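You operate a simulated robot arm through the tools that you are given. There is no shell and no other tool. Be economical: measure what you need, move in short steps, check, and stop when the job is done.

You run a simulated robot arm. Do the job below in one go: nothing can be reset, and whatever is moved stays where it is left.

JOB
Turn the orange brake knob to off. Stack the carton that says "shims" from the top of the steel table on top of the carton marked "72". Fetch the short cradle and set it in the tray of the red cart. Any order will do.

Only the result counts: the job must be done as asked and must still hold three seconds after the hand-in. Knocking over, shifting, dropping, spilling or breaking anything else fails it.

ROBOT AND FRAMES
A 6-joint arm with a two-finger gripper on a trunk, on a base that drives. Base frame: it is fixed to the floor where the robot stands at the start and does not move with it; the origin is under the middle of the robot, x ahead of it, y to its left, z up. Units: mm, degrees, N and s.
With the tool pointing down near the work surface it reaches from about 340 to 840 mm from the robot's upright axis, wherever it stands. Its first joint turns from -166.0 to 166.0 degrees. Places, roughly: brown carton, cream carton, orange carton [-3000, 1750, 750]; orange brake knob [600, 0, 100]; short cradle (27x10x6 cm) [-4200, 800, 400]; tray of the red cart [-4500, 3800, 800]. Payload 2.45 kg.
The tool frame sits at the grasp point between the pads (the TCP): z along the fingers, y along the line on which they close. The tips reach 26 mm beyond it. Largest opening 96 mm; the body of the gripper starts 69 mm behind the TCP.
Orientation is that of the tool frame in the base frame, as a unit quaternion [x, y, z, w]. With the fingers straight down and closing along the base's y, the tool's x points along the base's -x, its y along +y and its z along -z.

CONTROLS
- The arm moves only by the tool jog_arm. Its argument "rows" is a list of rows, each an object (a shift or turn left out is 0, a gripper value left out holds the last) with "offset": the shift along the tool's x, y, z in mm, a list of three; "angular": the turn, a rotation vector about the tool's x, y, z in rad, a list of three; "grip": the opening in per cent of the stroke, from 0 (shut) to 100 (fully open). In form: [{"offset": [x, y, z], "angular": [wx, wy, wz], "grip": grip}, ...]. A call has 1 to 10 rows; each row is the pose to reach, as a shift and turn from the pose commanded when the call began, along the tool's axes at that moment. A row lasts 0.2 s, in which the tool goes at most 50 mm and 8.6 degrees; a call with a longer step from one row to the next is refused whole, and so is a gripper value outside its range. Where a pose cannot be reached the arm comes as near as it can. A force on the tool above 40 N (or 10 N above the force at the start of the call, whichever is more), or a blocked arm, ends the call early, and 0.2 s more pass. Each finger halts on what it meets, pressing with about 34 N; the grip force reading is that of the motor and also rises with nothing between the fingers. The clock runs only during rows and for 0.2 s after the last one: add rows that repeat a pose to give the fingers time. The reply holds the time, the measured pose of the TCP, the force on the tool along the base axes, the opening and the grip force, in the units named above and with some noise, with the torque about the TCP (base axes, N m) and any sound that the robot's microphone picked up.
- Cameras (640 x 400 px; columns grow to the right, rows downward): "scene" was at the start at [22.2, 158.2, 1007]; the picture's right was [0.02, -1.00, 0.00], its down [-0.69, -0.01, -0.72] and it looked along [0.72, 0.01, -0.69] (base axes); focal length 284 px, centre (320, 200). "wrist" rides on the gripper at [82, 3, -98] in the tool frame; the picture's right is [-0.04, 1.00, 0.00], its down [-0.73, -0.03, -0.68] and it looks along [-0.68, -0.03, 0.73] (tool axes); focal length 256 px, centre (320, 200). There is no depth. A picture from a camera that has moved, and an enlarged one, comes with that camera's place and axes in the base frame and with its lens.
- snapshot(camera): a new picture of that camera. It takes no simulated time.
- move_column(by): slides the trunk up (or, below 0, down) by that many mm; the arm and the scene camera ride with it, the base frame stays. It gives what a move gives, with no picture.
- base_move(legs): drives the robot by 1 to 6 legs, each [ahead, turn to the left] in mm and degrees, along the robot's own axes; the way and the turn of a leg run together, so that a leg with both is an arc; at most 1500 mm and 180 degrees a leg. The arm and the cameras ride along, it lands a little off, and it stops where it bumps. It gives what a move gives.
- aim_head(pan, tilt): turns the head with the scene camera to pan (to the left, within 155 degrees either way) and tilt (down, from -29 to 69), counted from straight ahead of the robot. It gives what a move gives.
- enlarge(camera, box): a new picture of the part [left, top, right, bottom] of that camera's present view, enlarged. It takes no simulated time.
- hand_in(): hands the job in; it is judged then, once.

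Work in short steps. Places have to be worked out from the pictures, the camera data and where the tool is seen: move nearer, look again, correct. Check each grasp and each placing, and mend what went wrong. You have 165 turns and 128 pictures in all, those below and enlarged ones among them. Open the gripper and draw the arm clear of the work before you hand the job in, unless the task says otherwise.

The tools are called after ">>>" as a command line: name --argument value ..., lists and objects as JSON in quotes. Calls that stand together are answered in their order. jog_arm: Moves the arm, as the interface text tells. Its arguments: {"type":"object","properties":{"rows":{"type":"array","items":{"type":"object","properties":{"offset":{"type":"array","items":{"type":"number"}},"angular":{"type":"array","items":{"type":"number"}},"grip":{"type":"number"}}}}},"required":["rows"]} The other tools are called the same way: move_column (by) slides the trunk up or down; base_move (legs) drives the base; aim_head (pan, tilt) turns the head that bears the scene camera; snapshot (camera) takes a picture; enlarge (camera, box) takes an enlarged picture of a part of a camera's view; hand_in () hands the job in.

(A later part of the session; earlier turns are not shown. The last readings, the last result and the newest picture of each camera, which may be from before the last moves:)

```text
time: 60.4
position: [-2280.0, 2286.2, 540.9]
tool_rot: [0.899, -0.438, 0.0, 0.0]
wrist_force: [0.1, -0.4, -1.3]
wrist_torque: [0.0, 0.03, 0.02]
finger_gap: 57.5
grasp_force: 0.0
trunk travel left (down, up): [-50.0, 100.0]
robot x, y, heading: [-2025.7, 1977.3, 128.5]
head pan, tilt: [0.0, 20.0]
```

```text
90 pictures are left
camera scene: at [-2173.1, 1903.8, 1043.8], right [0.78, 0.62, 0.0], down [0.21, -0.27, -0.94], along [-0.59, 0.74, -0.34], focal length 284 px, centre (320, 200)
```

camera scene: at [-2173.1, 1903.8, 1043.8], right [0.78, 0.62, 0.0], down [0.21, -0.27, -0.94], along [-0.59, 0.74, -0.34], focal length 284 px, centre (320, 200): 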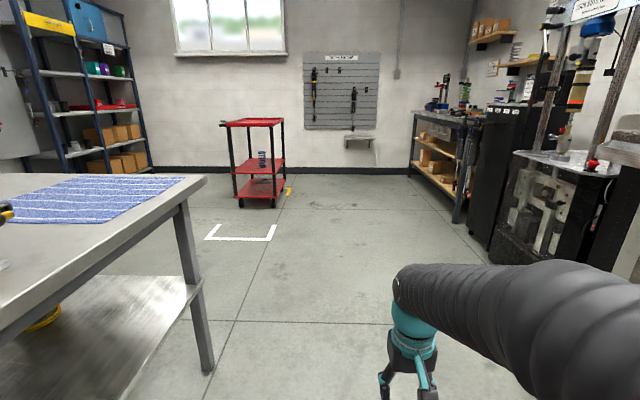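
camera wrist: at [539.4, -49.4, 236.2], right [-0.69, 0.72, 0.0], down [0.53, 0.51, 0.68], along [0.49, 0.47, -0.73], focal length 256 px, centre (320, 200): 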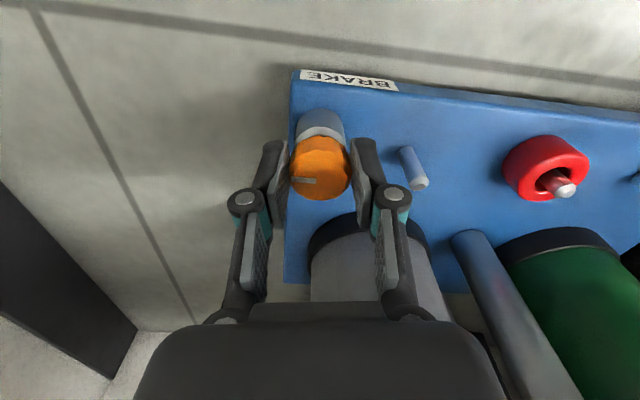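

Cartons are on the table: cream, orange, brown "72", behind a cylinder on stands. I zoom in on them.

>>> aim_head --pan 75 --tilt 20

>>> enlarge --camera "scene" --box '[270, 110, 530, 250]'

>>> enlarge --camera "scene" --box '[280, 120, 440, 220]'

```text
time: 61.8
position: [-2279.5, 2285.6, 541.7]
tool_rot: [0.898, -0.439, 0.0, 0.0]
wrist_force: [0.0, -0.3, 0.3]
wrist_torque: [0.0, -0.01, -0.05]
finger_gap: 57.5
grasp_force: 0.1
trunk travel left (down, up): [-50.0, 100.0]
robot x, y, heading: [-2031.1, 1978.7, 128.2]
head pan, tilt: [75.0, 20.0]
```

```text
2.46 times, centred on (400, 180) of scene
camera zoom: at [-2200.5, 1793.9, 1043.8], right [-0.4, 0.92, 0.0], down [0.31, 0.14, -0.94], along [-0.86, -0.37, -0.34], focal length 699 px, centre (123, 249)
```

zoom: 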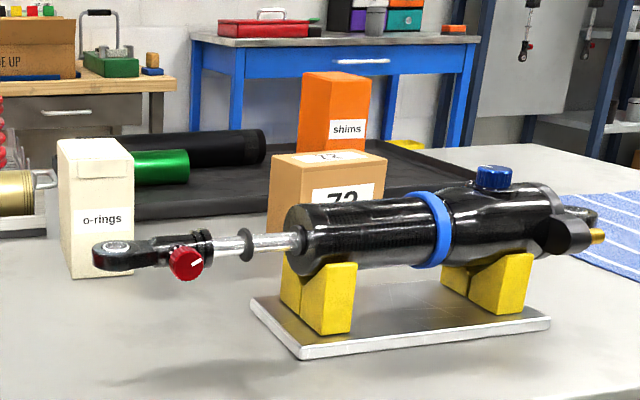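

```text
4.00 times, centred on (360, 170) of scene
camera zoom: at [-2200.5, 1793.9, 1043.8], right [-0.4, 0.92, 0.0], down [0.31, 0.14, -0.94], along [-0.86, -0.37, -0.34], focal length 1135 px, centre (160, 320)
```

zoom: 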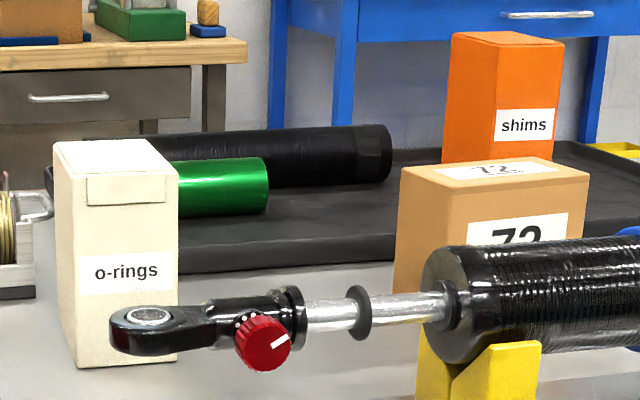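

Orange carton says "shims", brown one "72", cream "o-rings". I raise the arm above table height before approaching, then drive along and face the table.

>>> jog_arm --rows '[{"offset": [0, 0, -48]}, {"offset": [0, 0, -96]}, {"offset": [0, 0, -144]}, {"offset": [0, 0, -192]}, {"offset": [0, 0, -240]}, {"offset": [0, 0, -288]}, {"offset": [0, 0, -336]}, {"offset": [0, 0, -384]}, {"offset": [0, 0, -432]}, {"offset": [0, 0, -460]}]'

>>> base_move --legs '[[396, 0], [0, 88]]'

>>> aim_head --pan 0 --tilt 25

>>> snapshot --camera "scene"

>>> snapshot --camera "wrist"

```text
time: 64.0
position: [-2282.4, 2287.1, 911.9]
tool_rot: [0.899, -0.438, -0.001, -0.001]
wrist_force: [-0.2, -0.5, 0.0]
wrist_torque: [-0.01, 0.0, 0.02]
finger_gap: 57.9
grasp_force: 0.1
out of reach, approached as far as the arm can: row 8, 9, 10
trunk travel left (down, up): [-50.0, 100.0]
robot x, y, heading: [-2027.5, 1974.7, 128.3]
head pan, tilt: [75.0, 20.0]
```

```text
time: 70.2
position: [-2600.6, 2053.3, 912.1]
tool_rot: [0.956, 0.293, -0.001, 0.0]
wrist_force: [0.6, -0.3, 0.0]
wrist_torque: [-0.01, -0.01, 0.01]
finger_gap: 57.8
grasp_force: 0.0
trunk travel left (down, up): [-50.0, 100.0]
robot x, y, heading: [-2277.3, 2289.2, -145.4]
head pan, tilt: [75.0, 20.0]
```

```text
time: 71.7
position: [-2601.1, 2054.5, 912.2]
tool_rot: [0.956, 0.292, -0.002, 0.001]
wrist_force: [-0.5, 0.7, 0.2]
wrist_torque: [0.0, 0.03, 0.02]
finger_gap: 57.6
grasp_force: 0.1
trunk travel left (down, up): [-50.0, 100.0]
robot x, y, heading: [-2275.6, 2280.8, -145.7]
head pan, tilt: [0.0, 25.0]
```

```text
87 pictures are left
camera scene: at [-2211.1, 2136.7, 1035.7], right [-0.57, 0.82, 0.0], down [0.35, 0.24, -0.91], along [-0.75, -0.52, -0.42], focal length 284 px, centre (320, 200)
```

scene: 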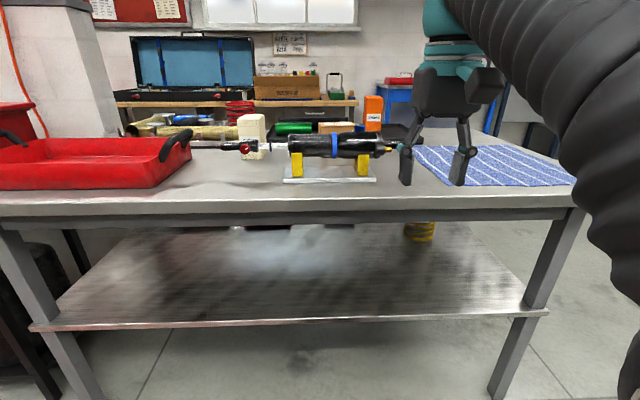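

```text
86 pictures are left
camera wrist: at [-2530.7, 2097.4, 1010.6], right [0.53, -0.85, 0.0], down [-0.62, -0.38, 0.68], along [-0.58, -0.36, -0.73], focal length 256 px, centre (320, 200)
```

wrist: 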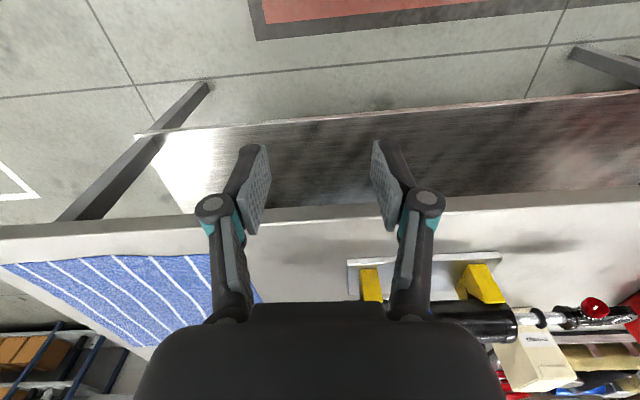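

I zoom in here for triangulating the cartons with the earlier view.

>>> enlarge --camera "scene" --box '[220, 80, 420, 200]'

```text
3.20 times, centred on (320, 140) of scene
camera zoom: at [-2211.1, 2136.7, 1035.7], right [-0.57, 0.82, 0.0], down [0.35, 0.24, -0.91], along [-0.75, -0.52, -0.42], focal length 908 px, centre (320, 392)
```

zoom: 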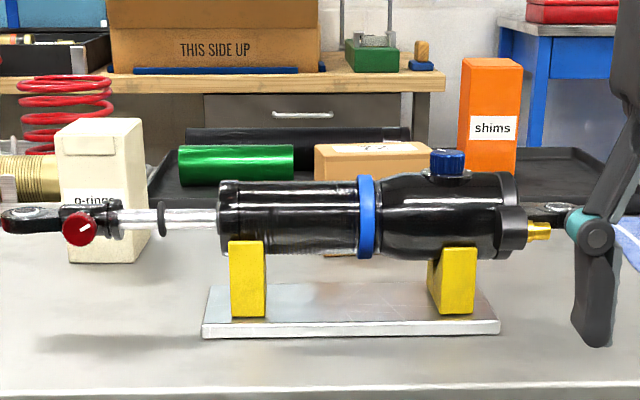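

Triangulated: table top z≈790; "72" top centre ≈(−2905,1713,895); orange top ≈(−3221,1674,941), too deep from the front. I'll pick it from the table's right end, so I drive around the corner.

>>> base_move --legs '[[0, -73.4], [1059, 0], [0, 86]]'

>>> aim_head --pan 20 --tilt 30

>>> snapshot --camera "scene"

```text
time: 83.9
position: [-3370.5, 2626.7, 912.2]
tool_rot: [0.912, 0.411, 0.0, 0.0]
wrist_force: [1.2, 0.7, 1.0]
wrist_torque: [0.02, 0.01, -0.02]
finger_gap: 57.6
grasp_force: 0.1
trunk travel left (down, up): [-50.0, 100.0]
robot x, y, heading: [-3114.8, 2930.8, -131.1]
head pan, tilt: [0.0, 25.0]
```

```text
time: 84.8
position: [-3372.4, 2627.4, 911.8]
tool_rot: [0.912, 0.41, -0.001, 0.001]
wrist_force: [0.1, 0.0, 0.0]
wrist_torque: [0.0, -0.01, -0.02]
finger_gap: 57.6
grasp_force: 0.0
trunk travel left (down, up): [-50.0, 100.0]
robot x, y, heading: [-3111.7, 2929.8, -131.0]
head pan, tilt: [20.0, 30.0]
```

```text
84 pictures are left
camera scene: at [-2986.8, 2789.0, 1027.8], right [-0.93, 0.36, 0.0], down [0.18, 0.47, -0.87], along [-0.31, -0.81, -0.5], focal length 284 px, centre (320, 200)
```

scene: 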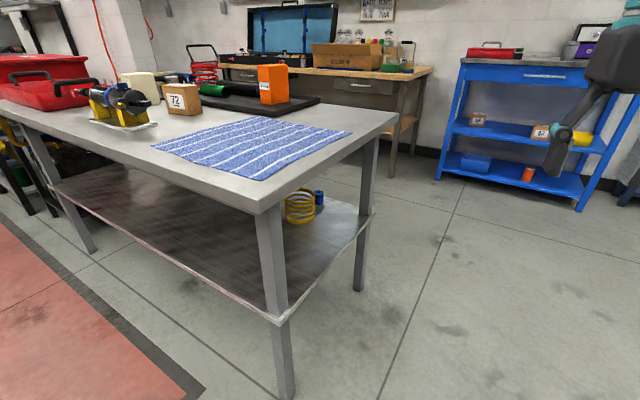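

Excellent: there's ample room behind the table, and from there both cartons are in reach. I raise the trunk, and drive round to the rear side in legs.

>>> move_column --by 100

>>> base_move --legs '[[0, -6], [1400, 0], [0, 93]]'

>>> aim_head --pan 0 --tilt 30

>>> snapshot --camera "scene"

>>> aim_head --pan -70 --tilt 30

>>> snapshot --camera "scene"

```text
time: 86.1
position: [-3371.2, 2627.1, 1012.7]
tool_rot: [0.912, 0.41, -0.002, 0.001]
wrist_force: [0.1, -0.2, -1.2]
wrist_torque: [0.02, 0.0, 0.0]
finger_gap: 57.7
grasp_force: 0.1
trunk travel left (down, up): [-150.0, 0.0]
robot x, y, heading: [-3110.9, 2931.0, -131.4]
head pan, tilt: [20.0, 30.0]
```

```text
time: 97.5
position: [-3858.3, 1722.9, 1012.3]
tool_rot: [0.389, 0.921, -0.001, 0.002]
wrist_force: [0.4, -0.4, -0.1]
wrist_torque: [-0.01, -0.04, 0.0]
finger_gap: 57.8
grasp_force: 0.0
trunk travel left (down, up): [-150.0, 0.0]
robot x, y, heading: [-4150.7, 2003.4, -45.3]
head pan, tilt: [20.0, 30.0]
```

```text
time: 98.3
position: [-3859.0, 1722.2, 1012.3]
tool_rot: [0.39, 0.921, 0.0, 0.002]
wrist_force: [-0.6, 0.8, 0.7]
wrist_torque: [0.02, 0.02, 0.02]
finger_gap: 57.4
grasp_force: 0.0
trunk travel left (down, up): [-150.0, 0.0]
robot x, y, heading: [-4145.7, 2001.4, -45.4]
head pan, tilt: [0.0, 30.0]
```

```text
83 pictures are left
camera scene: at [-4011.2, 2091.0, 1127.8], right [-0.71, -0.71, 0.0], down [-0.35, 0.35, -0.87], along [0.61, -0.61, -0.5], focal length 284 px, centre (320, 200)
```

scene: 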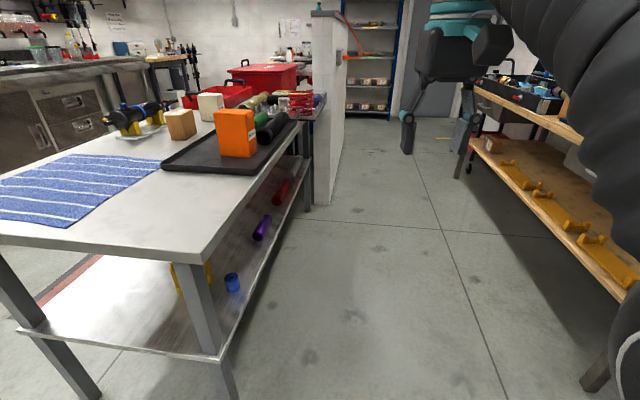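

```text
time: 99.8
position: [-3858.6, 1721.2, 1012.8]
tool_rot: [0.39, 0.921, -0.001, 0.001]
wrist_force: [0.3, 0.1, 0.3]
wrist_torque: [0.03, 0.01, 0.02]
finger_gap: 57.5
grasp_force: 0.1
trunk travel left (down, up): [-150.0, 0.0]
robot x, y, heading: [-4141.6, 2002.6, -45.1]
head pan, tilt: [-70.0, 30.0]
```

```text
82 pictures are left
camera scene: at [-4113.5, 2073.3, 1127.8], right [-0.91, 0.43, 0.0], down [0.21, 0.45, -0.87], along [-0.37, -0.78, -0.5], focal length 284 px, centre (320, 200)
```

scene: 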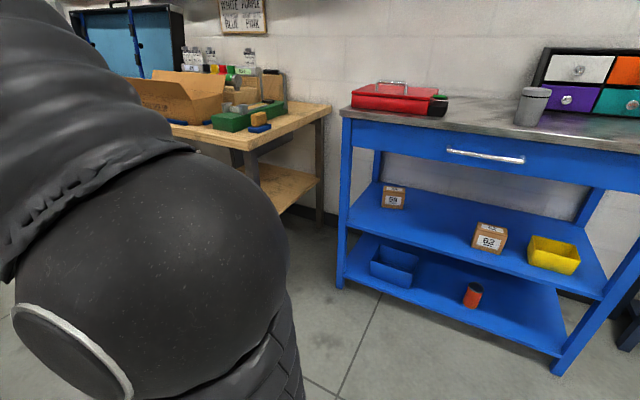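

The cradles lie on the wood bench's lower shelf. I drive into the aisle to stand ~400 mm from the steel table's rear edge and face it.

>>> base_move --legs '[[0, -4], [865, 0], [0, 85]]'

>>> aim_head --pan 0 --tilt 30

>>> snapshot --camera "scene"

>>> snapshot --camera "wrist"

```text
time: 108.4
position: [-3276.1, 1603.1, 1011.6]
tool_rot: [-0.314, 0.95, 0.001, 0.002]
wrist_force: [-0.4, -0.4, -0.4]
wrist_torque: [0.01, -0.03, 0.0]
finger_gap: 57.6
grasp_force: 0.0
trunk travel left (down, up): [-150.0, 0.0]
robot x, y, heading: [-3591.4, 1360.1, 37.1]
head pan, tilt: [-70.0, 30.0]
```

```text
time: 109.8
position: [-3277.7, 1603.4, 1012.7]
tool_rot: [-0.313, 0.95, 0.0, 0.002]
wrist_force: [0.4, 0.3, -0.5]
wrist_torque: [-0.01, 0.0, -0.02]
finger_gap: 57.6
grasp_force: 0.1
trunk travel left (down, up): [-150.0, 0.0]
robot x, y, heading: [-3592.7, 1360.6, 36.9]
head pan, tilt: [0.0, 30.0]
```

```text
81 pictures are left
camera scene: at [-3663.6, 1501.7, 1127.8], right [0.6, -0.8, 0.0], down [-0.4, -0.3, -0.87], along [0.69, 0.52, -0.5], focal length 284 px, centre (320, 200)
```

scene: 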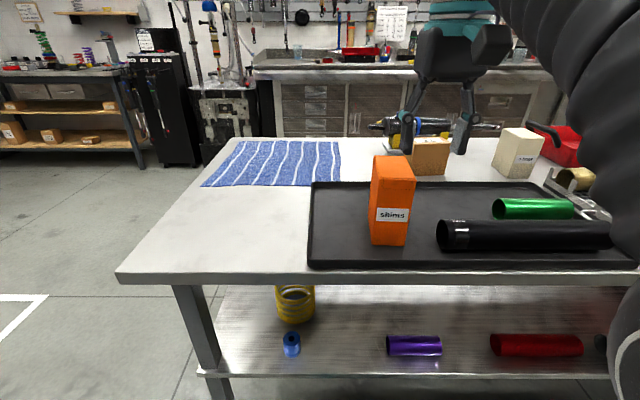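

```text
80 pictures are left
camera wrist: at [-3344.6, 1557.2, 1110.6], right [-0.56, 0.83, 0.0], down [0.61, 0.41, 0.68], along [0.56, 0.38, -0.73], focal length 256 px, centre (320, 200)
```

wrist: 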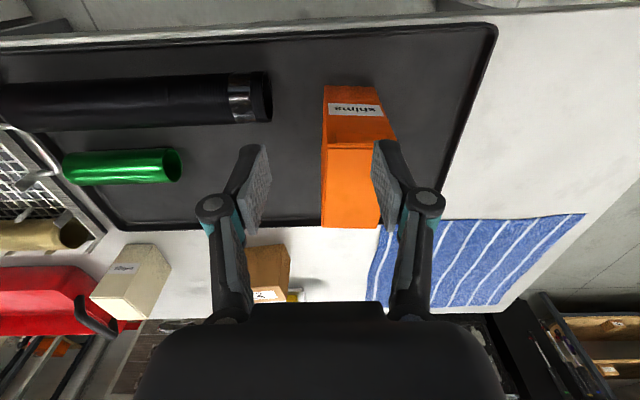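

I zoom in on the orange carton in the wrist view for its top-face corners.

>>> enlarge --camera "wrist" --box '[260, 60, 440, 240]'

>>> enlarge --camera "scene" --box '[340, 110, 540, 260]'

```text
2.22 times, centred on (350, 150) of wrist
camera zoom: at [-3344.6, 1557.2, 1110.6], right [-0.56, 0.83, 0.0], down [0.61, 0.41, 0.68], along [0.56, 0.38, -0.73], focal length 569 px, centre (253, 311)
```

zoom: 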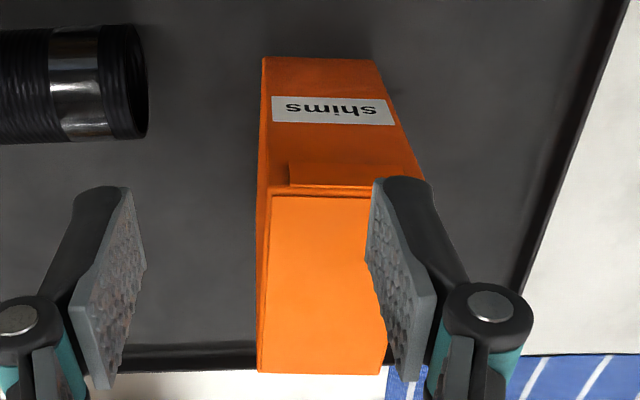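

```text
2.67 times, centred on (440, 185) of scene
camera zoom: at [-3663.6, 1501.7, 1127.8], right [0.6, -0.8, 0.0], down [-0.4, -0.3, -0.87], along [0.69, 0.52, -0.5], focal length 757 px, centre (0, 240)
```

zoom: 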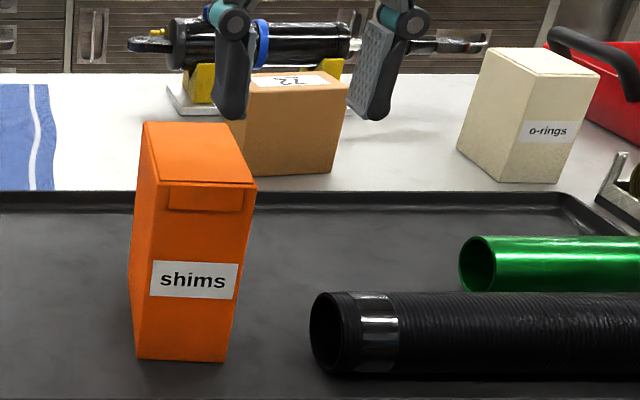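

Orange top: centre ≈(−3238,1668,939), 54 wide along tool y (already aligned), 96 long. I open, move over it, and check with the camera.

>>> jog_arm --rows '[{"offset": [0, 0, 0], "grip": 100}, {"offset": [-23, 10, 0], "grip": 100}, {"offset": [-46, 20, 0], "grip": 100}, {"offset": [-70, 28.5, 0], "grip": 100}, {"offset": [-70, 28.5, 25], "grip": 100}]'

>>> snapshot --camera "wrist"

```text
time: 111.0
position: [-3237.1, 1668.5, 987.2]
tool_rot: [-0.313, 0.95, 0.0, 0.002]
wrist_force: [0.0, 0.1, 0.5]
wrist_torque: [-0.02, -0.01, 0.0]
finger_gap: 96.0
grasp_force: 0.1
out of reach, approached as far as the arm can: row 3, 4
trunk travel left (down, up): [-150.0, 0.0]
robot x, y, heading: [-3592.4, 1361.3, 37.3]
head pan, tilt: [0.0, 30.0]
```

```text
77 pictures are left
camera wrist: at [-3305.9, 1622.3, 1086.1], right [-0.56, 0.83, 0.0], down [0.61, 0.41, 0.68], along [0.56, 0.38, -0.73], focal length 256 px, centre (320, 200)
```

wrist: 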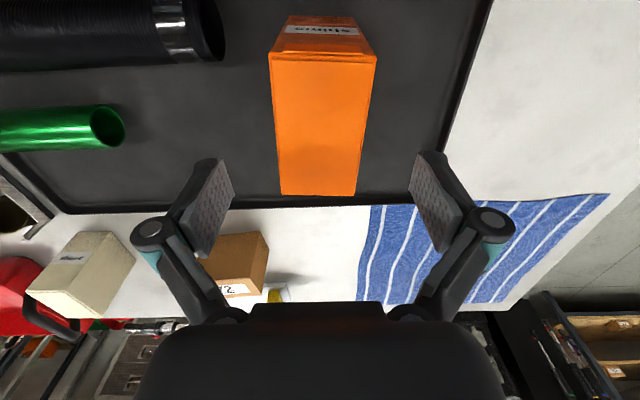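

Centred. I descend to TCP z≈878 (gripper body just above the carton top) and close.

>>> jog_arm --rows '[{"offset": [0, 0, 40]}, {"offset": [0, 0, 80]}, {"offset": [0, 0, 98]}, {"offset": [0, 0, 107]}]'

>>> jog_arm --rows '[{"grip": 70}, {"grip": 45}, {"grip": 45}, {"grip": 45}]'

>>> snapshot --camera "wrist"

```text
time: 112.0
position: [-3237.5, 1668.9, 880.2]
tool_rot: [-0.314, 0.95, 0.001, 0.002]
wrist_force: [-0.2, 0.2, 0.2]
wrist_torque: [-0.03, 0.03, 0.01]
finger_gap: 96.1
grasp_force: 0.1
trunk travel left (down, up): [-150.0, 0.0]
robot x, y, heading: [-3595.2, 1357.4, 36.9]
head pan, tilt: [0.0, 30.0]
```

```text
time: 112.9
position: [-3238.2, 1668.9, 883.5]
tool_rot: [-0.312, 0.95, 0.003, 0.007]
wrist_force: [0.3, 4.2, 26.8]
wrist_torque: [-0.33, 0.29, -0.94]
finger_gap: 70.3
grasp_force: 33.8
trunk travel left (down, up): [-150.0, 0.0]
robot x, y, heading: [-3592.1, 1356.8, 36.9]
head pan, tilt: [0.0, 30.0]
stopped in row 4: the force on the tool passed its limit at 42 N (the readings are from after the stop); the commanded pose is now the measured one
```

```text
76 pictures are left
camera wrist: at [-3307.3, 1622.3, 982.3], right [-0.56, 0.83, 0.0], down [0.6, 0.4, 0.69], along [0.57, 0.39, -0.72], focal length 256 px, centre (320, 200)
```

wrist: 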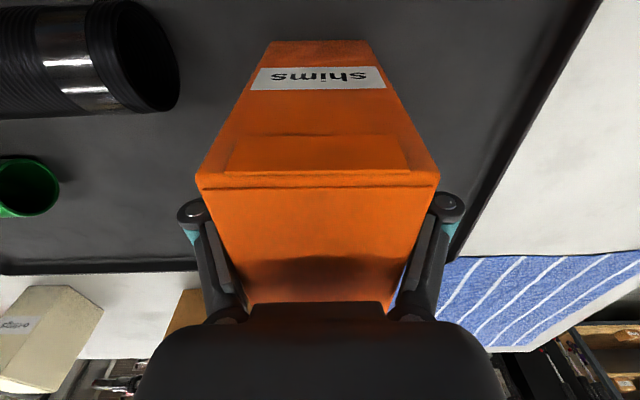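

The finger linkage pinches the carton top: too deep. I reopen, rise 30 mm and regrip higher.

>>> jog_arm --rows '[{"grip": 100}, {"grip": 100}, {"offset": [0, 0, -15], "grip": 100}, {"offset": [0, 0, -28], "grip": 100}]'

>>> snapshot --camera "wrist"

```text
time: 113.9
position: [-3236.6, 1668.7, 909.9]
tool_rot: [-0.312, 0.95, 0.001, 0.003]
wrist_force: [-0.5, 0.5, 0.9]
wrist_torque: [-0.02, 0.01, 0.0]
finger_gap: 95.9
grasp_force: 0.1
trunk travel left (down, up): [-150.0, 0.0]
robot x, y, heading: [-3595.7, 1358.6, 36.9]
head pan, tilt: [0.0, 30.0]
```

```text
75 pictures are left
camera wrist: at [-3304.8, 1622.8, 1008.1], right [-0.56, 0.83, 0.0], down [0.6, 0.41, 0.69], along [0.57, 0.39, -0.73], focal length 256 px, centre (320, 200)
```

wrist: 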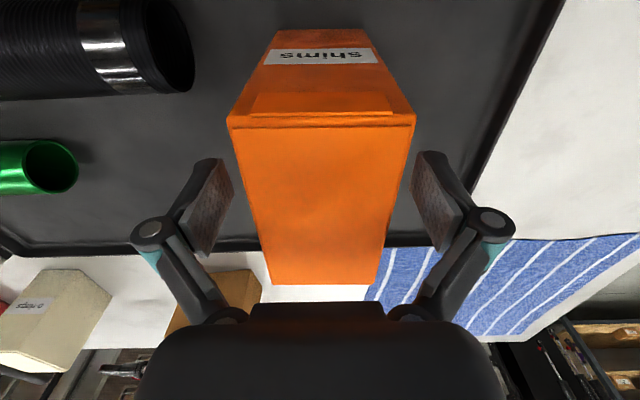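

>>> jog_arm --rows '[{"grip": 75}, {"grip": 55}, {"grip": 45}, {"grip": 45}, {"grip": 45}]'

>>> snapshot --camera "wrist"

```text
time: 115.1
position: [-3236.1, 1669.3, 908.7]
tool_rot: [-0.313, 0.95, 0.002, 0.005]
wrist_force: [-1.1, 4.2, 6.2]
wrist_torque: [0.08, 0.05, -0.3]
finger_gap: 58.0
grasp_force: 34.3
trunk travel left (down, up): [-150.0, 0.0]
robot x, y, heading: [-3592.3, 1359.6, 37.0]
head pan, tilt: [0.0, 30.0]
```

```text
74 pictures are left
camera wrist: at [-3305.3, 1622.9, 1008.4], right [-0.56, 0.83, 0.0], down [0.6, 0.41, 0.69], along [0.57, 0.39, -0.73], focal length 256 px, centre (320, 200)
```

wrist: 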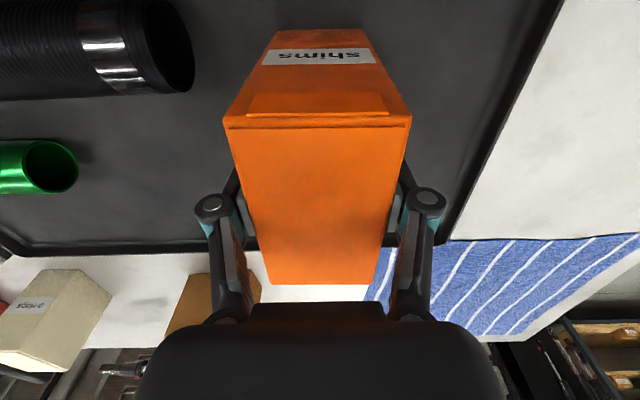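

Gripped at 58 mm. I lift slowly 40 mm and check.

>>> jog_arm --rows '[{"offset": [0, 0, -12]}, {"offset": [0, 0, -25]}, {"offset": [0, 0, -40]}, {"offset": [0, 0, -40]}]'

>>> snapshot --camera "scene"

```text
time: 116.1
position: [-3236.9, 1669.5, 949.7]
tool_rot: [-0.313, 0.95, 0.001, 0.005]
wrist_force: [-0.2, 0.6, -3.1]
wrist_torque: [0.03, 0.01, 0.01]
finger_gap: 57.5
grasp_force: 33.9
trunk travel left (down, up): [-150.0, 0.0]
robot x, y, heading: [-3591.4, 1359.0, 37.1]
head pan, tilt: [0.0, 30.0]
```

```text
73 pictures are left
camera scene: at [-3663.5, 1501.9, 1127.7], right [0.6, -0.8, 0.0], down [-0.4, -0.3, -0.87], along [0.69, 0.52, -0.5], focal length 284 px, centre (320, 200)
```

scene: 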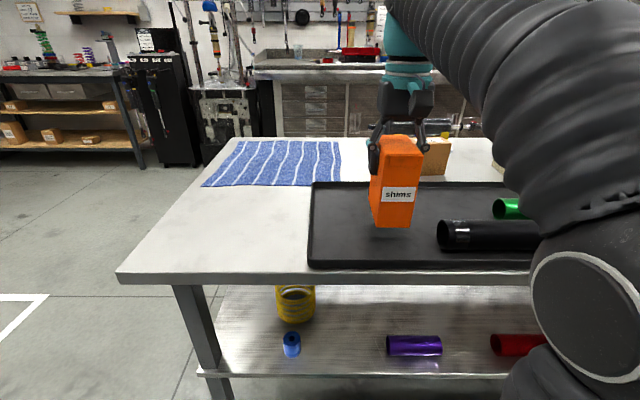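

Lifted cleanly. The placing height (TCP ≈1010) may exceed the tool-down reach, so I test how high the arm gets a bit further out, still clear of "72".

>>> jog_arm --rows '[{"offset": [-30, 0, -10]}, {"offset": [-60, 0, -20]}, {"offset": [-80, 0, -30]}, {"offset": [-80, 0, -45]}, {"offset": [-80, 0, -60]}, {"offset": [-80, 0, -70]}]'

```text
time: 117.5
position: [-3182.3, 1711.6, 987.0]
tool_rot: [-0.313, 0.95, 0.001, 0.005]
wrist_force: [-0.2, 0.4, -3.1]
wrist_torque: [-0.05, 0.01, 0.04]
finger_gap: 57.6
grasp_force: 34.0
out of reach, approached as far as the arm can: row 4, 5, 6
trunk travel left (down, up): [-150.0, 0.0]
robot x, y, heading: [-3591.1, 1356.1, 37.2]
head pan, tilt: [0.0, 30.0]
```

Tool-down cannot place that high that far. I'll put the carton back on its spot, then regrip it with the tool horizontal (from further back).

>>> jog_arm --rows '[{"offset": [23, 0, 12]}, {"offset": [46, -1, 24]}, {"offset": [68.4, -2, 38]}, {"offset": [68.4, -2, 55]}, {"offset": [68.4, -2, 70]}, {"offset": [68.4, -2, 75]}, {"offset": [68.4, -2, 78]}]'

```text
time: 119.1
position: [-3235.9, 1667.3, 910.5]
tool_rot: [-0.313, 0.95, 0.001, 0.006]
wrist_force: [2.6, 1.7, 6.7]
wrist_torque: [-0.34, -0.05, 0.14]
finger_gap: 57.3
grasp_force: 34.0
trunk travel left (down, up): [-150.0, 0.0]
robot x, y, heading: [-3593.2, 1357.5, 37.0]
head pan, tilt: [0.0, 30.0]
```

Contact felt (force +7 N up). I open, rise clear, and check the carton stands.

>>> jog_arm --rows '[{"grip": 60}, {"grip": 80}, {"grip": 100}, {"grip": 100}, {"offset": [0, 0, -40], "grip": 100}, {"offset": [0, 0, -75], "grip": 100}]'

>>> snapshot --camera "wrist"

```text
time: 120.5
position: [-3238.8, 1668.3, 984.7]
tool_rot: [-0.313, 0.95, 0.002, 0.005]
wrist_force: [-0.4, -0.9, -1.1]
wrist_torque: [-0.03, 0.01, 0.02]
finger_gap: 95.9
grasp_force: 0.1
trunk travel left (down, up): [-150.0, 0.0]
robot x, y, heading: [-3592.6, 1362.0, 37.0]
head pan, tilt: [0.0, 30.0]
```

```text
72 pictures are left
camera wrist: at [-3305.6, 1622.6, 1083.6], right [-0.56, 0.83, 0.0], down [0.6, 0.41, 0.69], along [0.57, 0.39, -0.73], focal length 256 px, centre (320, 200)
```

wrist: 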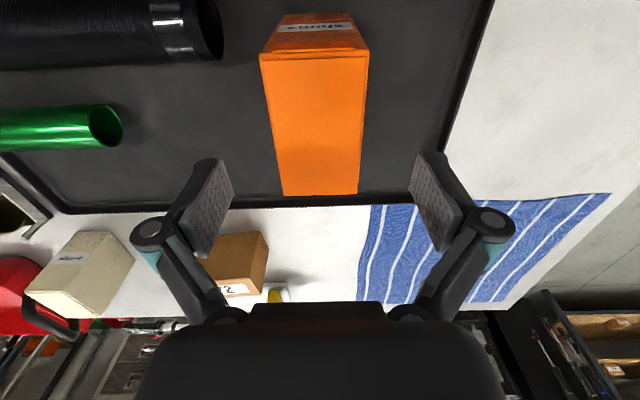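

The carton stands well. I back the base 280 mm, then pitch the tool to horizontal (fingers forward) well above things.

>>> base_move --legs '[[-280, 0]]'

>>> jog_arm --rows '[{"angular": [0, -0.14, 0]}, {"angular": [0, -0.28, 0]}, {"angular": [0, -0.42, 0]}, {"angular": [0, -0.56, 0]}, {"angular": [0, -0.7, 0]}, {"angular": [0, -0.84, 0]}, {"angular": [0, -0.98, 0]}, {"angular": [0, -1.12, 0]}, {"angular": [0, -1.26, 0]}, {"angular": [0, -1.4, 0]}]'

>>> snapshot --camera "wrist"

>>> snapshot --camera "scene"

```text
time: 122.5
position: [-3462.5, 1497.7, 985.0]
tool_rot: [-0.31, 0.951, 0.001, 0.004]
wrist_force: [-0.6, -0.2, 0.7]
wrist_torque: [0.03, 0.01, 0.03]
finger_gap: 96.1
grasp_force: 0.0
trunk travel left (down, up): [-150.0, 0.0]
robot x, y, heading: [-3817.3, 1187.0, 36.8]
head pan, tilt: [0.0, 30.0]
```

```text
time: 124.7
position: [-3462.9, 1497.7, 985.8]
tool_rot: [-0.238, 0.723, 0.203, 0.616]
wrist_force: [-0.1, 0.0, -0.2]
wrist_torque: [0.0, 0.01, -0.04]
finger_gap: 96.0
grasp_force: 0.1
trunk travel left (down, up): [-150.0, 0.0]
robot x, y, heading: [-3820.5, 1189.9, 36.8]
head pan, tilt: [0.0, 30.0]
```

```text
71 pictures are left
camera wrist: at [-3553.5, 1435.1, 921.2], right [-0.59, 0.81, 0.04], down [-0.43, -0.35, 0.83], along [0.69, 0.47, 0.55], focal length 256 px, centre (320, 200)
```

wrist: 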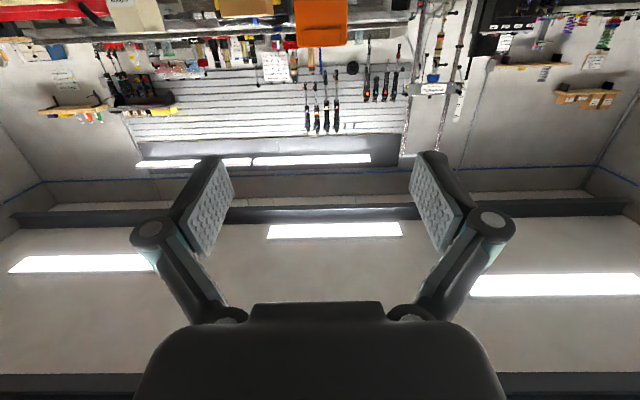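

```text
70 pictures are left
camera scene: at [-3889.5, 1331.8, 1127.8], right [0.6, -0.8, 0.0], down [-0.4, -0.3, -0.87], along [0.69, 0.52, -0.5], focal length 284 px, centre (320, 200)
```

scene: 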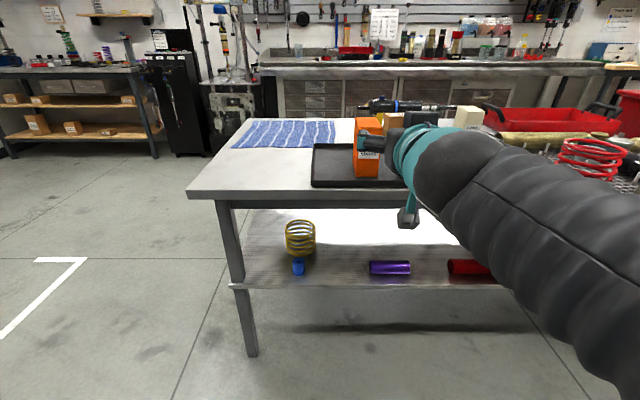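

The camera ended up below the gripper, too low for the table. I finish the pitch and roll the tool 180° about its axis so the camera is on top.

>>> jog_arm --rows '[{"angular": [0, -0.085, 0]}, {"angular": [0, -0.171, 0]}]'

>>> jog_arm --rows '[{"angular": [0, 0, -0.145]}, {"angular": [0, 0, -0.29]}, {"angular": [0, 0, -0.435]}, {"angular": [0, 0, -0.58]}, {"angular": [0, 0, -0.725]}, {"angular": [0, 0, -0.87]}, {"angular": [0, 0, -1.015]}, {"angular": [0, 0, -1.16]}, {"angular": [0, 0, -1.305]}, {"angular": [0, 0, -1.45]}]'

>>> jog_arm --rows '[{"angular": [0, 0, -0.145]}, {"angular": [0, 0, -0.29]}, {"angular": [0, 0, -0.435]}, {"angular": [0, 0, -0.58]}, {"angular": [0, 0, -0.725]}, {"angular": [0, 0, -0.87]}, {"angular": [0, 0, -1.015]}, {"angular": [0, 0, -1.16]}, {"angular": [0, 0, -1.305]}, {"angular": [0, 0, -1.45]}]'

>>> jog_arm --rows '[{"angular": [0, 0, -0.12]}, {"angular": [0, 0, -0.2416]}]'

>>> snapshot --camera "wrist"

```text
time: 125.3
position: [-3462.1, 1497.4, 984.8]
tool_rot: [-0.217, 0.671, 0.223, 0.674]
wrist_force: [-0.3, -0.7, 0.5]
wrist_torque: [-0.03, 0.03, 0.01]
finger_gap: 96.0
grasp_force: 0.1
trunk travel left (down, up): [-150.0, 0.0]
robot x, y, heading: [-3820.8, 1186.7, 36.8]
head pan, tilt: [0.0, 30.0]
```

```text
time: 127.5
position: [-3462.5, 1497.7, 984.3]
tool_rot: [-0.608, 0.355, -0.283, 0.651]
wrist_force: [0.3, 0.7, 0.4]
wrist_torque: [-0.01, 0.0, 0.02]
finger_gap: 96.0
grasp_force: 0.1
trunk travel left (down, up): [-150.0, 0.0]
robot x, y, heading: [-3821.3, 1185.9, 36.8]
head pan, tilt: [0.0, 30.0]
```

```text
time: 129.7
position: [-3463.8, 1497.4, 985.6]
tool_rot: [0.69, 0.138, 0.644, -0.299]
wrist_force: [0.3, 0.5, 0.6]
wrist_torque: [-0.04, -0.01, -0.01]
finger_gap: 96.0
grasp_force: 0.1
trunk travel left (down, up): [-150.0, 0.0]
robot x, y, heading: [-3819.8, 1189.1, 36.8]
head pan, tilt: [0.0, 30.0]
```

```text
time: 130.3
position: [-3463.8, 1497.5, 985.5]
tool_rot: [0.669, 0.219, 0.675, -0.22]
wrist_force: [0.2, -0.2, 0.0]
wrist_torque: [-0.03, -0.01, -0.01]
finger_gap: 95.9
grasp_force: 0.1
trunk travel left (down, up): [-150.0, 0.0]
robot x, y, heading: [-3819.4, 1186.1, 37.1]
head pan, tilt: [0.0, 30.0]
```

```text
69 pictures are left
camera wrist: at [-3541.0, 1436.3, 1066.0], right [0.59, -0.81, -0.04], down [-0.56, -0.37, -0.74], along [0.58, 0.46, -0.67], focal length 256 px, centre (320, 200)
```

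wrist: 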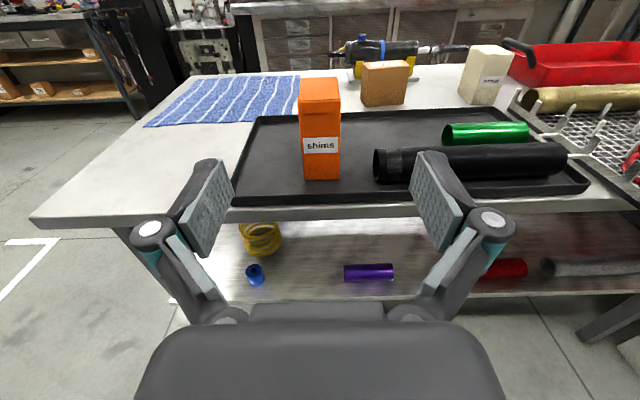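

Now the camera is on top and everything is visible. Carton front face centre ≈(−3275,1641). I go down to z≈893 and advance 175 mm first.

>>> jog_arm --rows '[{"offset": [-45, -1, 5]}, {"offset": [-92, -2, 15]}, {"offset": [-93, -3, 60]}, {"offset": [-93, -3.5, 100]}, {"offset": [-93, -4, 140]}, {"offset": [-94, -4, 165]}]'

>>> snapshot --camera "wrist"

```text
time: 131.7
position: [-3332.6, 1600.1, 894.1]
tool_rot: [0.669, 0.217, 0.676, -0.219]
wrist_force: [-0.6, -1.0, 0.5]
wrist_torque: [-0.05, 0.0, 0.06]
finger_gap: 96.0
grasp_force: 0.1
trunk travel left (down, up): [-150.0, 0.0]
robot x, y, heading: [-3818.2, 1189.8, 36.8]
head pan, tilt: [0.0, 30.0]
```

```text
68 pictures are left
camera wrist: at [-3410.9, 1539.2, 975.3], right [0.59, -0.81, -0.04], down [-0.56, -0.37, -0.74], along [0.58, 0.46, -0.67], focal length 256 px, centre (320, 200)
```

wrist: 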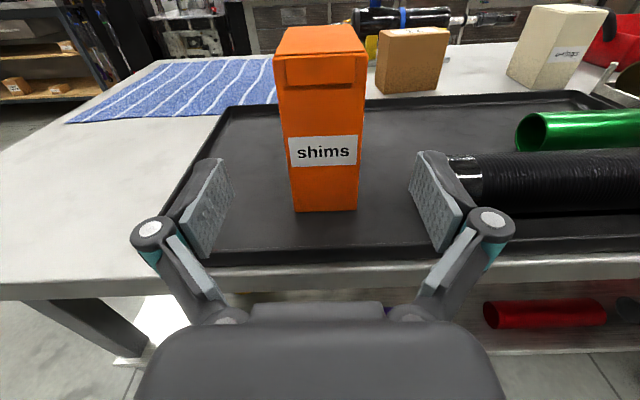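

Well centred, clear of the tube. I advance the last 102 mm and close.

>>> jog_arm --rows '[{"offset": [0, 1, 35]}, {"offset": [-1, 1.5, 70]}, {"offset": [-1, 1.5, 90]}, {"offset": [-1, 1.5, 102]}]'

>>> jog_arm --rows '[{"grip": 75}, {"grip": 55}, {"grip": 45}, {"grip": 45}, {"grip": 45}]'

>>> snapshot --camera "wrist"

```text
time: 132.7
position: [-3254.5, 1666.8, 895.4]
tool_rot: [0.671, 0.217, 0.675, -0.218]
wrist_force: [-0.5, 0.0, 0.8]
wrist_torque: [-0.01, 0.03, -0.02]
finger_gap: 96.2
grasp_force: 0.0
out of reach, approached as far as the arm can: row 1, 2, 3, 4
trunk travel left (down, up): [-150.0, 0.0]
robot x, y, heading: [-3819.2, 1187.5, 36.3]
head pan, tilt: [0.0, 30.0]
```

```text
time: 133.9
position: [-3253.7, 1666.5, 894.8]
tool_rot: [0.672, 0.216, 0.674, -0.217]
wrist_force: [-0.1, -0.7, 0.7]
wrist_torque: [-0.09, 0.03, 0.01]
finger_gap: 57.6
grasp_force: 33.7
trunk travel left (down, up): [-150.0, 0.0]
robot x, y, heading: [-3819.0, 1190.2, 36.7]
head pan, tilt: [0.0, 30.0]
```

```text
67 pictures are left
camera wrist: at [-3332.7, 1605.9, 976.7], right [0.58, -0.81, -0.04], down [-0.57, -0.37, -0.74], along [0.58, 0.45, -0.67], focal length 256 px, centre (320, 200)
```

wrist: 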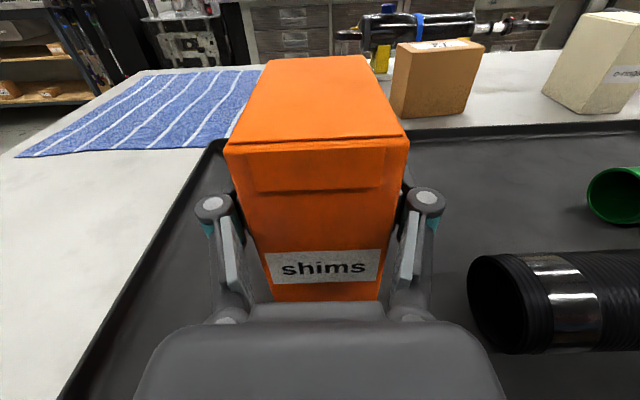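

Gripped at 57.6 mm. I lift in steps to ~1005.

>>> jog_arm --rows '[{"offset": [15, 0, 0]}, {"offset": [35, 0, 0]}, {"offset": [60, 0, 0]}, {"offset": [85, 0, 0]}, {"offset": [112, 0, 0]}, {"offset": [112, 0, 0]}]'

>>> snapshot --camera "scene"

```text
time: 135.3
position: [-3254.4, 1665.4, 1008.6]
tool_rot: [0.669, 0.219, 0.675, -0.221]
wrist_force: [0.2, -0.2, -4.6]
wrist_torque: [-0.03, 0.1, -0.02]
finger_gap: 57.8
grasp_force: 34.2
trunk travel left (down, up): [-150.0, 0.0]
robot x, y, heading: [-3817.5, 1185.2, 36.8]
head pan, tilt: [0.0, 30.0]
```

```text
66 pictures are left
camera scene: at [-3889.3, 1332.0, 1127.7], right [0.6, -0.8, 0.0], down [-0.4, -0.3, -0.87], along [0.69, 0.52, -0.5], focal length 284 px, centre (320, 200)
```

scene: 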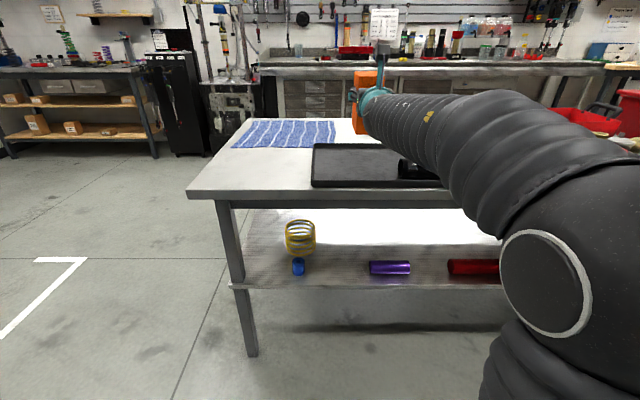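

Carton held. I drive 300 mm forward so "72" comes within the arm's comfortable reach, carton held at bottom z≈920, off to the left of "72".

>>> base_move --legs '[[300, 0]]'

>>> snapshot --camera "wrist"

>>> snapshot --camera "scene"

```text
time: 137.3
position: [-3013.6, 1842.7, 1007.2]
tool_rot: [0.67, 0.219, 0.674, -0.221]
wrist_force: [0.3, 0.0, -4.1]
wrist_torque: [-0.07, 0.09, -0.02]
finger_gap: 57.8
grasp_force: 33.8
trunk travel left (down, up): [-150.0, 0.0]
robot x, y, heading: [-3582.9, 1364.6, 36.7]
head pan, tilt: [0.0, 30.0]
```

```text
65 pictures are left
camera wrist: at [-3092.0, 1781.5, 1089.1], right [0.59, -0.81, -0.04], down [-0.56, -0.37, -0.74], along [0.58, 0.46, -0.67], focal length 256 px, centre (320, 200)
```

wrist: 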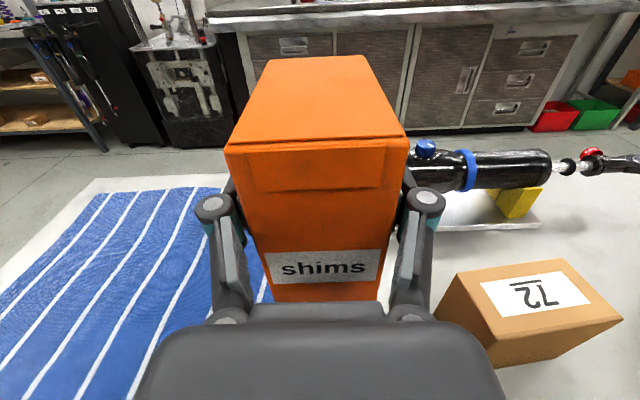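

```text
64 pictures are left
camera scene: at [-3649.3, 1511.2, 1127.7], right [0.6, -0.8, 0.0], down [-0.4, -0.3, -0.87], along [0.69, 0.52, -0.5], focal length 284 px, centre (320, 200)
```

scene: 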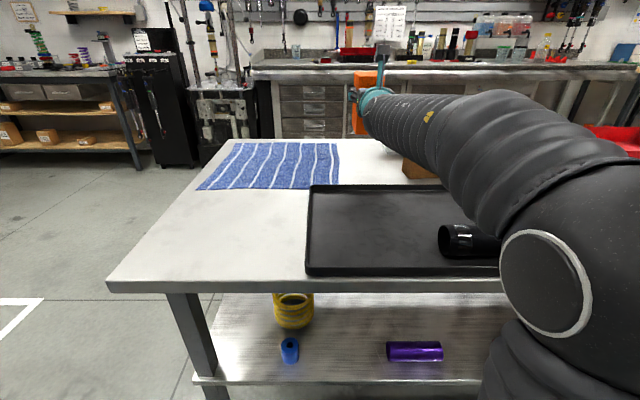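

"72" top: centre ≈(−2920,1712), 95×54. Carton centre is ~17 mm ahead of the TCP. I move sideways 161 mm over it at the present height, with a small yaw to square up.

>>> jog_arm --rows '[{"offset": [3, 35, -4], "angular": [0.02, 0, 0]}, {"offset": [3, 70, -8], "angular": [0.05, 0, 0]}, {"offset": [3, 105, -12], "angular": [0.08, 0, 0]}, {"offset": [3, 140, -16], "angular": [0.1, 0, 0]}, {"offset": [3, 161, -18.5], "angular": [0.1, 0, 0]}, {"offset": [3, 161, -18.5], "angular": [0.1, 0, 0]}]'

>>> snapshot --camera "wrist"

>>> enlarge --camera "scene" --box '[320, 50, 520, 200]'

```text
time: 138.7
position: [-2983.2, 1798.5, 1046.3]
tool_rot: [0.681, 0.22, 0.665, -0.213]
wrist_force: [0.3, 0.4, -2.7]
wrist_torque: [-0.02, 0.02, 0.01]
finger_gap: 57.6
grasp_force: 34.0
out of reach, approached as far as the arm can: row 1, 2, 3, 4, 5, 6
trunk travel left (down, up): [-150.0, 0.0]
robot x, y, heading: [-3578.6, 1365.8, 36.6]
head pan, tilt: [0.0, 30.0]
```

```text
63 pictures are left
camera wrist: at [-3060.0, 1739.9, 1131.1], right [0.58, -0.81, -0.04], down [-0.58, -0.38, -0.72], along [0.57, 0.44, -0.7], focal length 256 px, centre (320, 200)
```

wrist: 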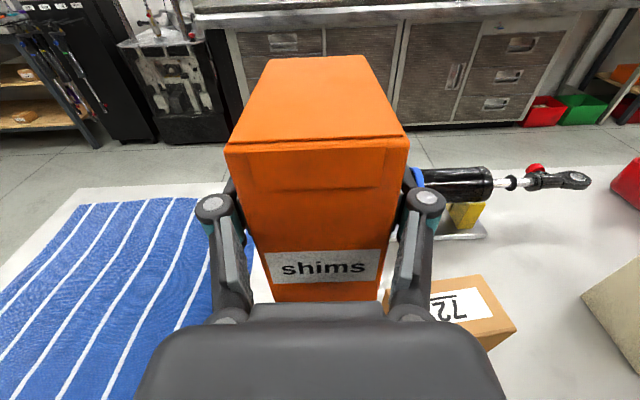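

```text
2.67 times, centred on (420, 125) of scene
camera zoom: at [-3649.3, 1511.1, 1127.8], right [0.6, -0.8, 0.0], down [-0.4, -0.3, -0.87], along [0.69, 0.52, -0.5], focal length 757 px, centre (53, 400)
```

zoom: 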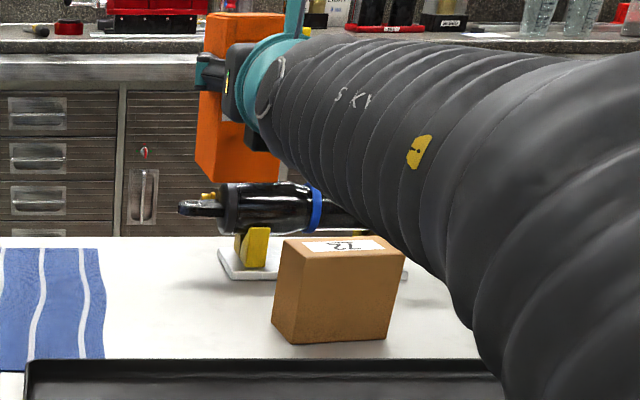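

The wrist hits a limit going right. I'll go back to the easy arm pose and instead turn the base right by ~11° to bring the carton over "72".

>>> jog_arm --rows '[{"offset": [-15, -20, -3]}, {"offset": [-28, -38, -6]}, {"offset": [-36, -38, -9]}]'

>>> base_move --legs '[[0, -11.2]]'

>>> snapshot --camera "wrist"

>>> snapshot --camera "scene"

```text
time: 139.5
position: [-3015.2, 1821.5, 1010.8]
tool_rot: [0.682, 0.219, 0.665, -0.213]
wrist_force: [-0.8, 0.9, -3.7]
wrist_torque: [-0.06, 0.06, 0.01]
finger_gap: 57.6
grasp_force: 34.2
trunk travel left (down, up): [-150.0, 0.0]
robot x, y, heading: [-3578.1, 1370.3, 36.4]
head pan, tilt: [0.0, 30.0]
```

```text
time: 140.7
position: [-2937.6, 1703.8, 1011.7]
tool_rot: [0.699, 0.152, 0.683, -0.147]
wrist_force: [0.2, 0.0, -3.5]
wrist_torque: [-0.03, 0.03, 0.03]
finger_gap: 57.6
grasp_force: 34.1
trunk travel left (down, up): [-150.0, 0.0]
robot x, y, heading: [-3579.3, 1369.6, 25.5]
head pan, tilt: [0.0, 30.0]
```

```text
61 pictures are left
camera wrist: at [-3023.9, 1660.3, 1096.2], right [0.41, -0.91, -0.04], down [-0.65, -0.26, -0.72], along [0.64, 0.32, -0.7], focal length 256 px, centre (320, 200)
```

wrist: 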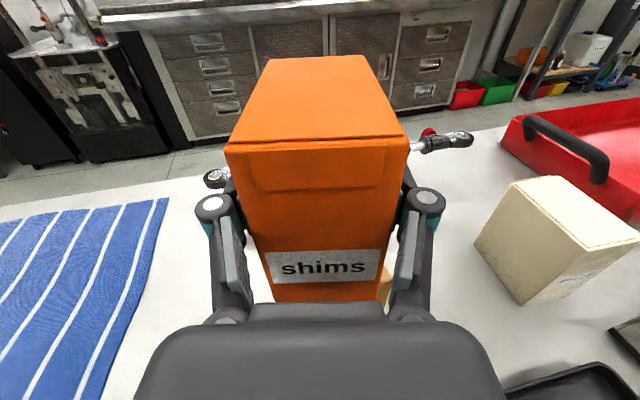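

```text
60 pictures are left
camera scene: at [-3619.8, 1521.9, 1127.7], right [0.43, -0.9, 0.0], down [-0.45, -0.22, -0.87], along [0.78, 0.37, -0.5], focal length 284 px, centre (320, 200)
```

scene: 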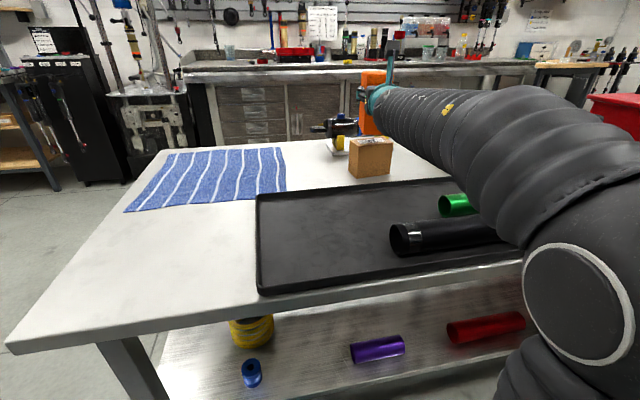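

By calculation the carton centre is at (−2922,1711), right over "72". I check with an enlarged scene view.

>>> enlarge --camera "scene" --box '[310, 50, 440, 190]'

```text
2.86 times, centred on (375, 120) of scene
camera zoom: at [-3619.8, 1521.9, 1127.7], right [0.43, -0.9, 0.0], down [-0.45, -0.22, -0.87], along [0.78, 0.37, -0.5], focal length 811 px, centre (163, 429)
```

zoom: 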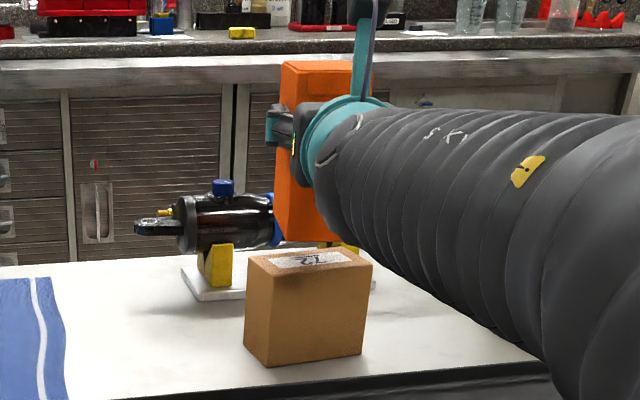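

Aligned over "72". I level the tool by 1.5° and lower gently ~22 mm, then feel for contact.

>>> jog_arm --rows '[{"offset": [-5, 0, 0], "angular": [0, 0.026, 0]}, {"offset": [-12, 0, 0], "angular": [0, 0.026, 0]}, {"offset": [-18, 0, 0], "angular": [0, 0.026, 0]}, {"offset": [-22, 0, 0], "angular": [0, 0.026, 0]}]'

>>> enlarge --camera "scene" --box '[310, 50, 440, 190]'

```text
time: 141.7
position: [-2937.5, 1702.5, 988.9]
tool_rot: [0.691, 0.15, 0.692, -0.149]
wrist_force: [-0.2, -0.3, -3.5]
wrist_torque: [-0.04, 0.04, 0.01]
finger_gap: 57.7
grasp_force: 34.0
trunk travel left (down, up): [-150.0, 0.0]
robot x, y, heading: [-3581.6, 1367.1, 25.6]
head pan, tilt: [0.0, 30.0]
```

```text
2.86 times, centred on (375, 120) of scene
camera zoom: at [-3619.9, 1521.9, 1127.8], right [0.43, -0.9, 0.0], down [-0.45, -0.22, -0.87], along [0.78, 0.37, -0.5], focal length 811 px, centre (163, 429)
```

zoom: 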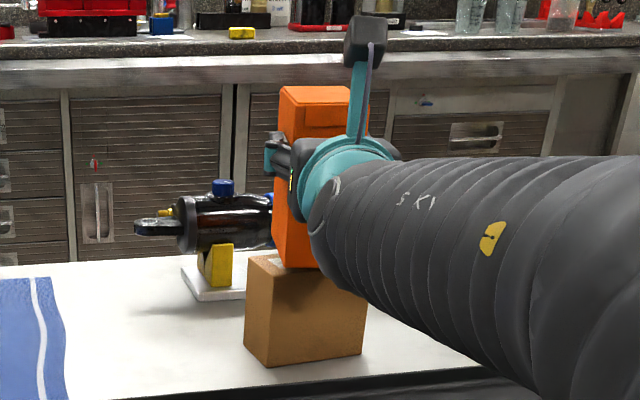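

>>> jog_arm --rows '[{"offset": [-2, 0, 0]}, {"offset": [-3.5, 0, 0]}, {"offset": [-5, 0, 0]}]'

```text
time: 142.5
position: [-2937.6, 1703.1, 983.9]
tool_rot: [0.691, 0.15, 0.691, -0.149]
wrist_force: [-0.7, 0.3, -2.1]
wrist_torque: [-0.02, 0.05, 0.03]
finger_gap: 57.5
grasp_force: 33.6
trunk travel left (down, up): [-150.0, 0.0]
robot x, y, heading: [-3579.5, 1369.1, 25.3]
head pan, tilt: [0.0, 30.0]
```

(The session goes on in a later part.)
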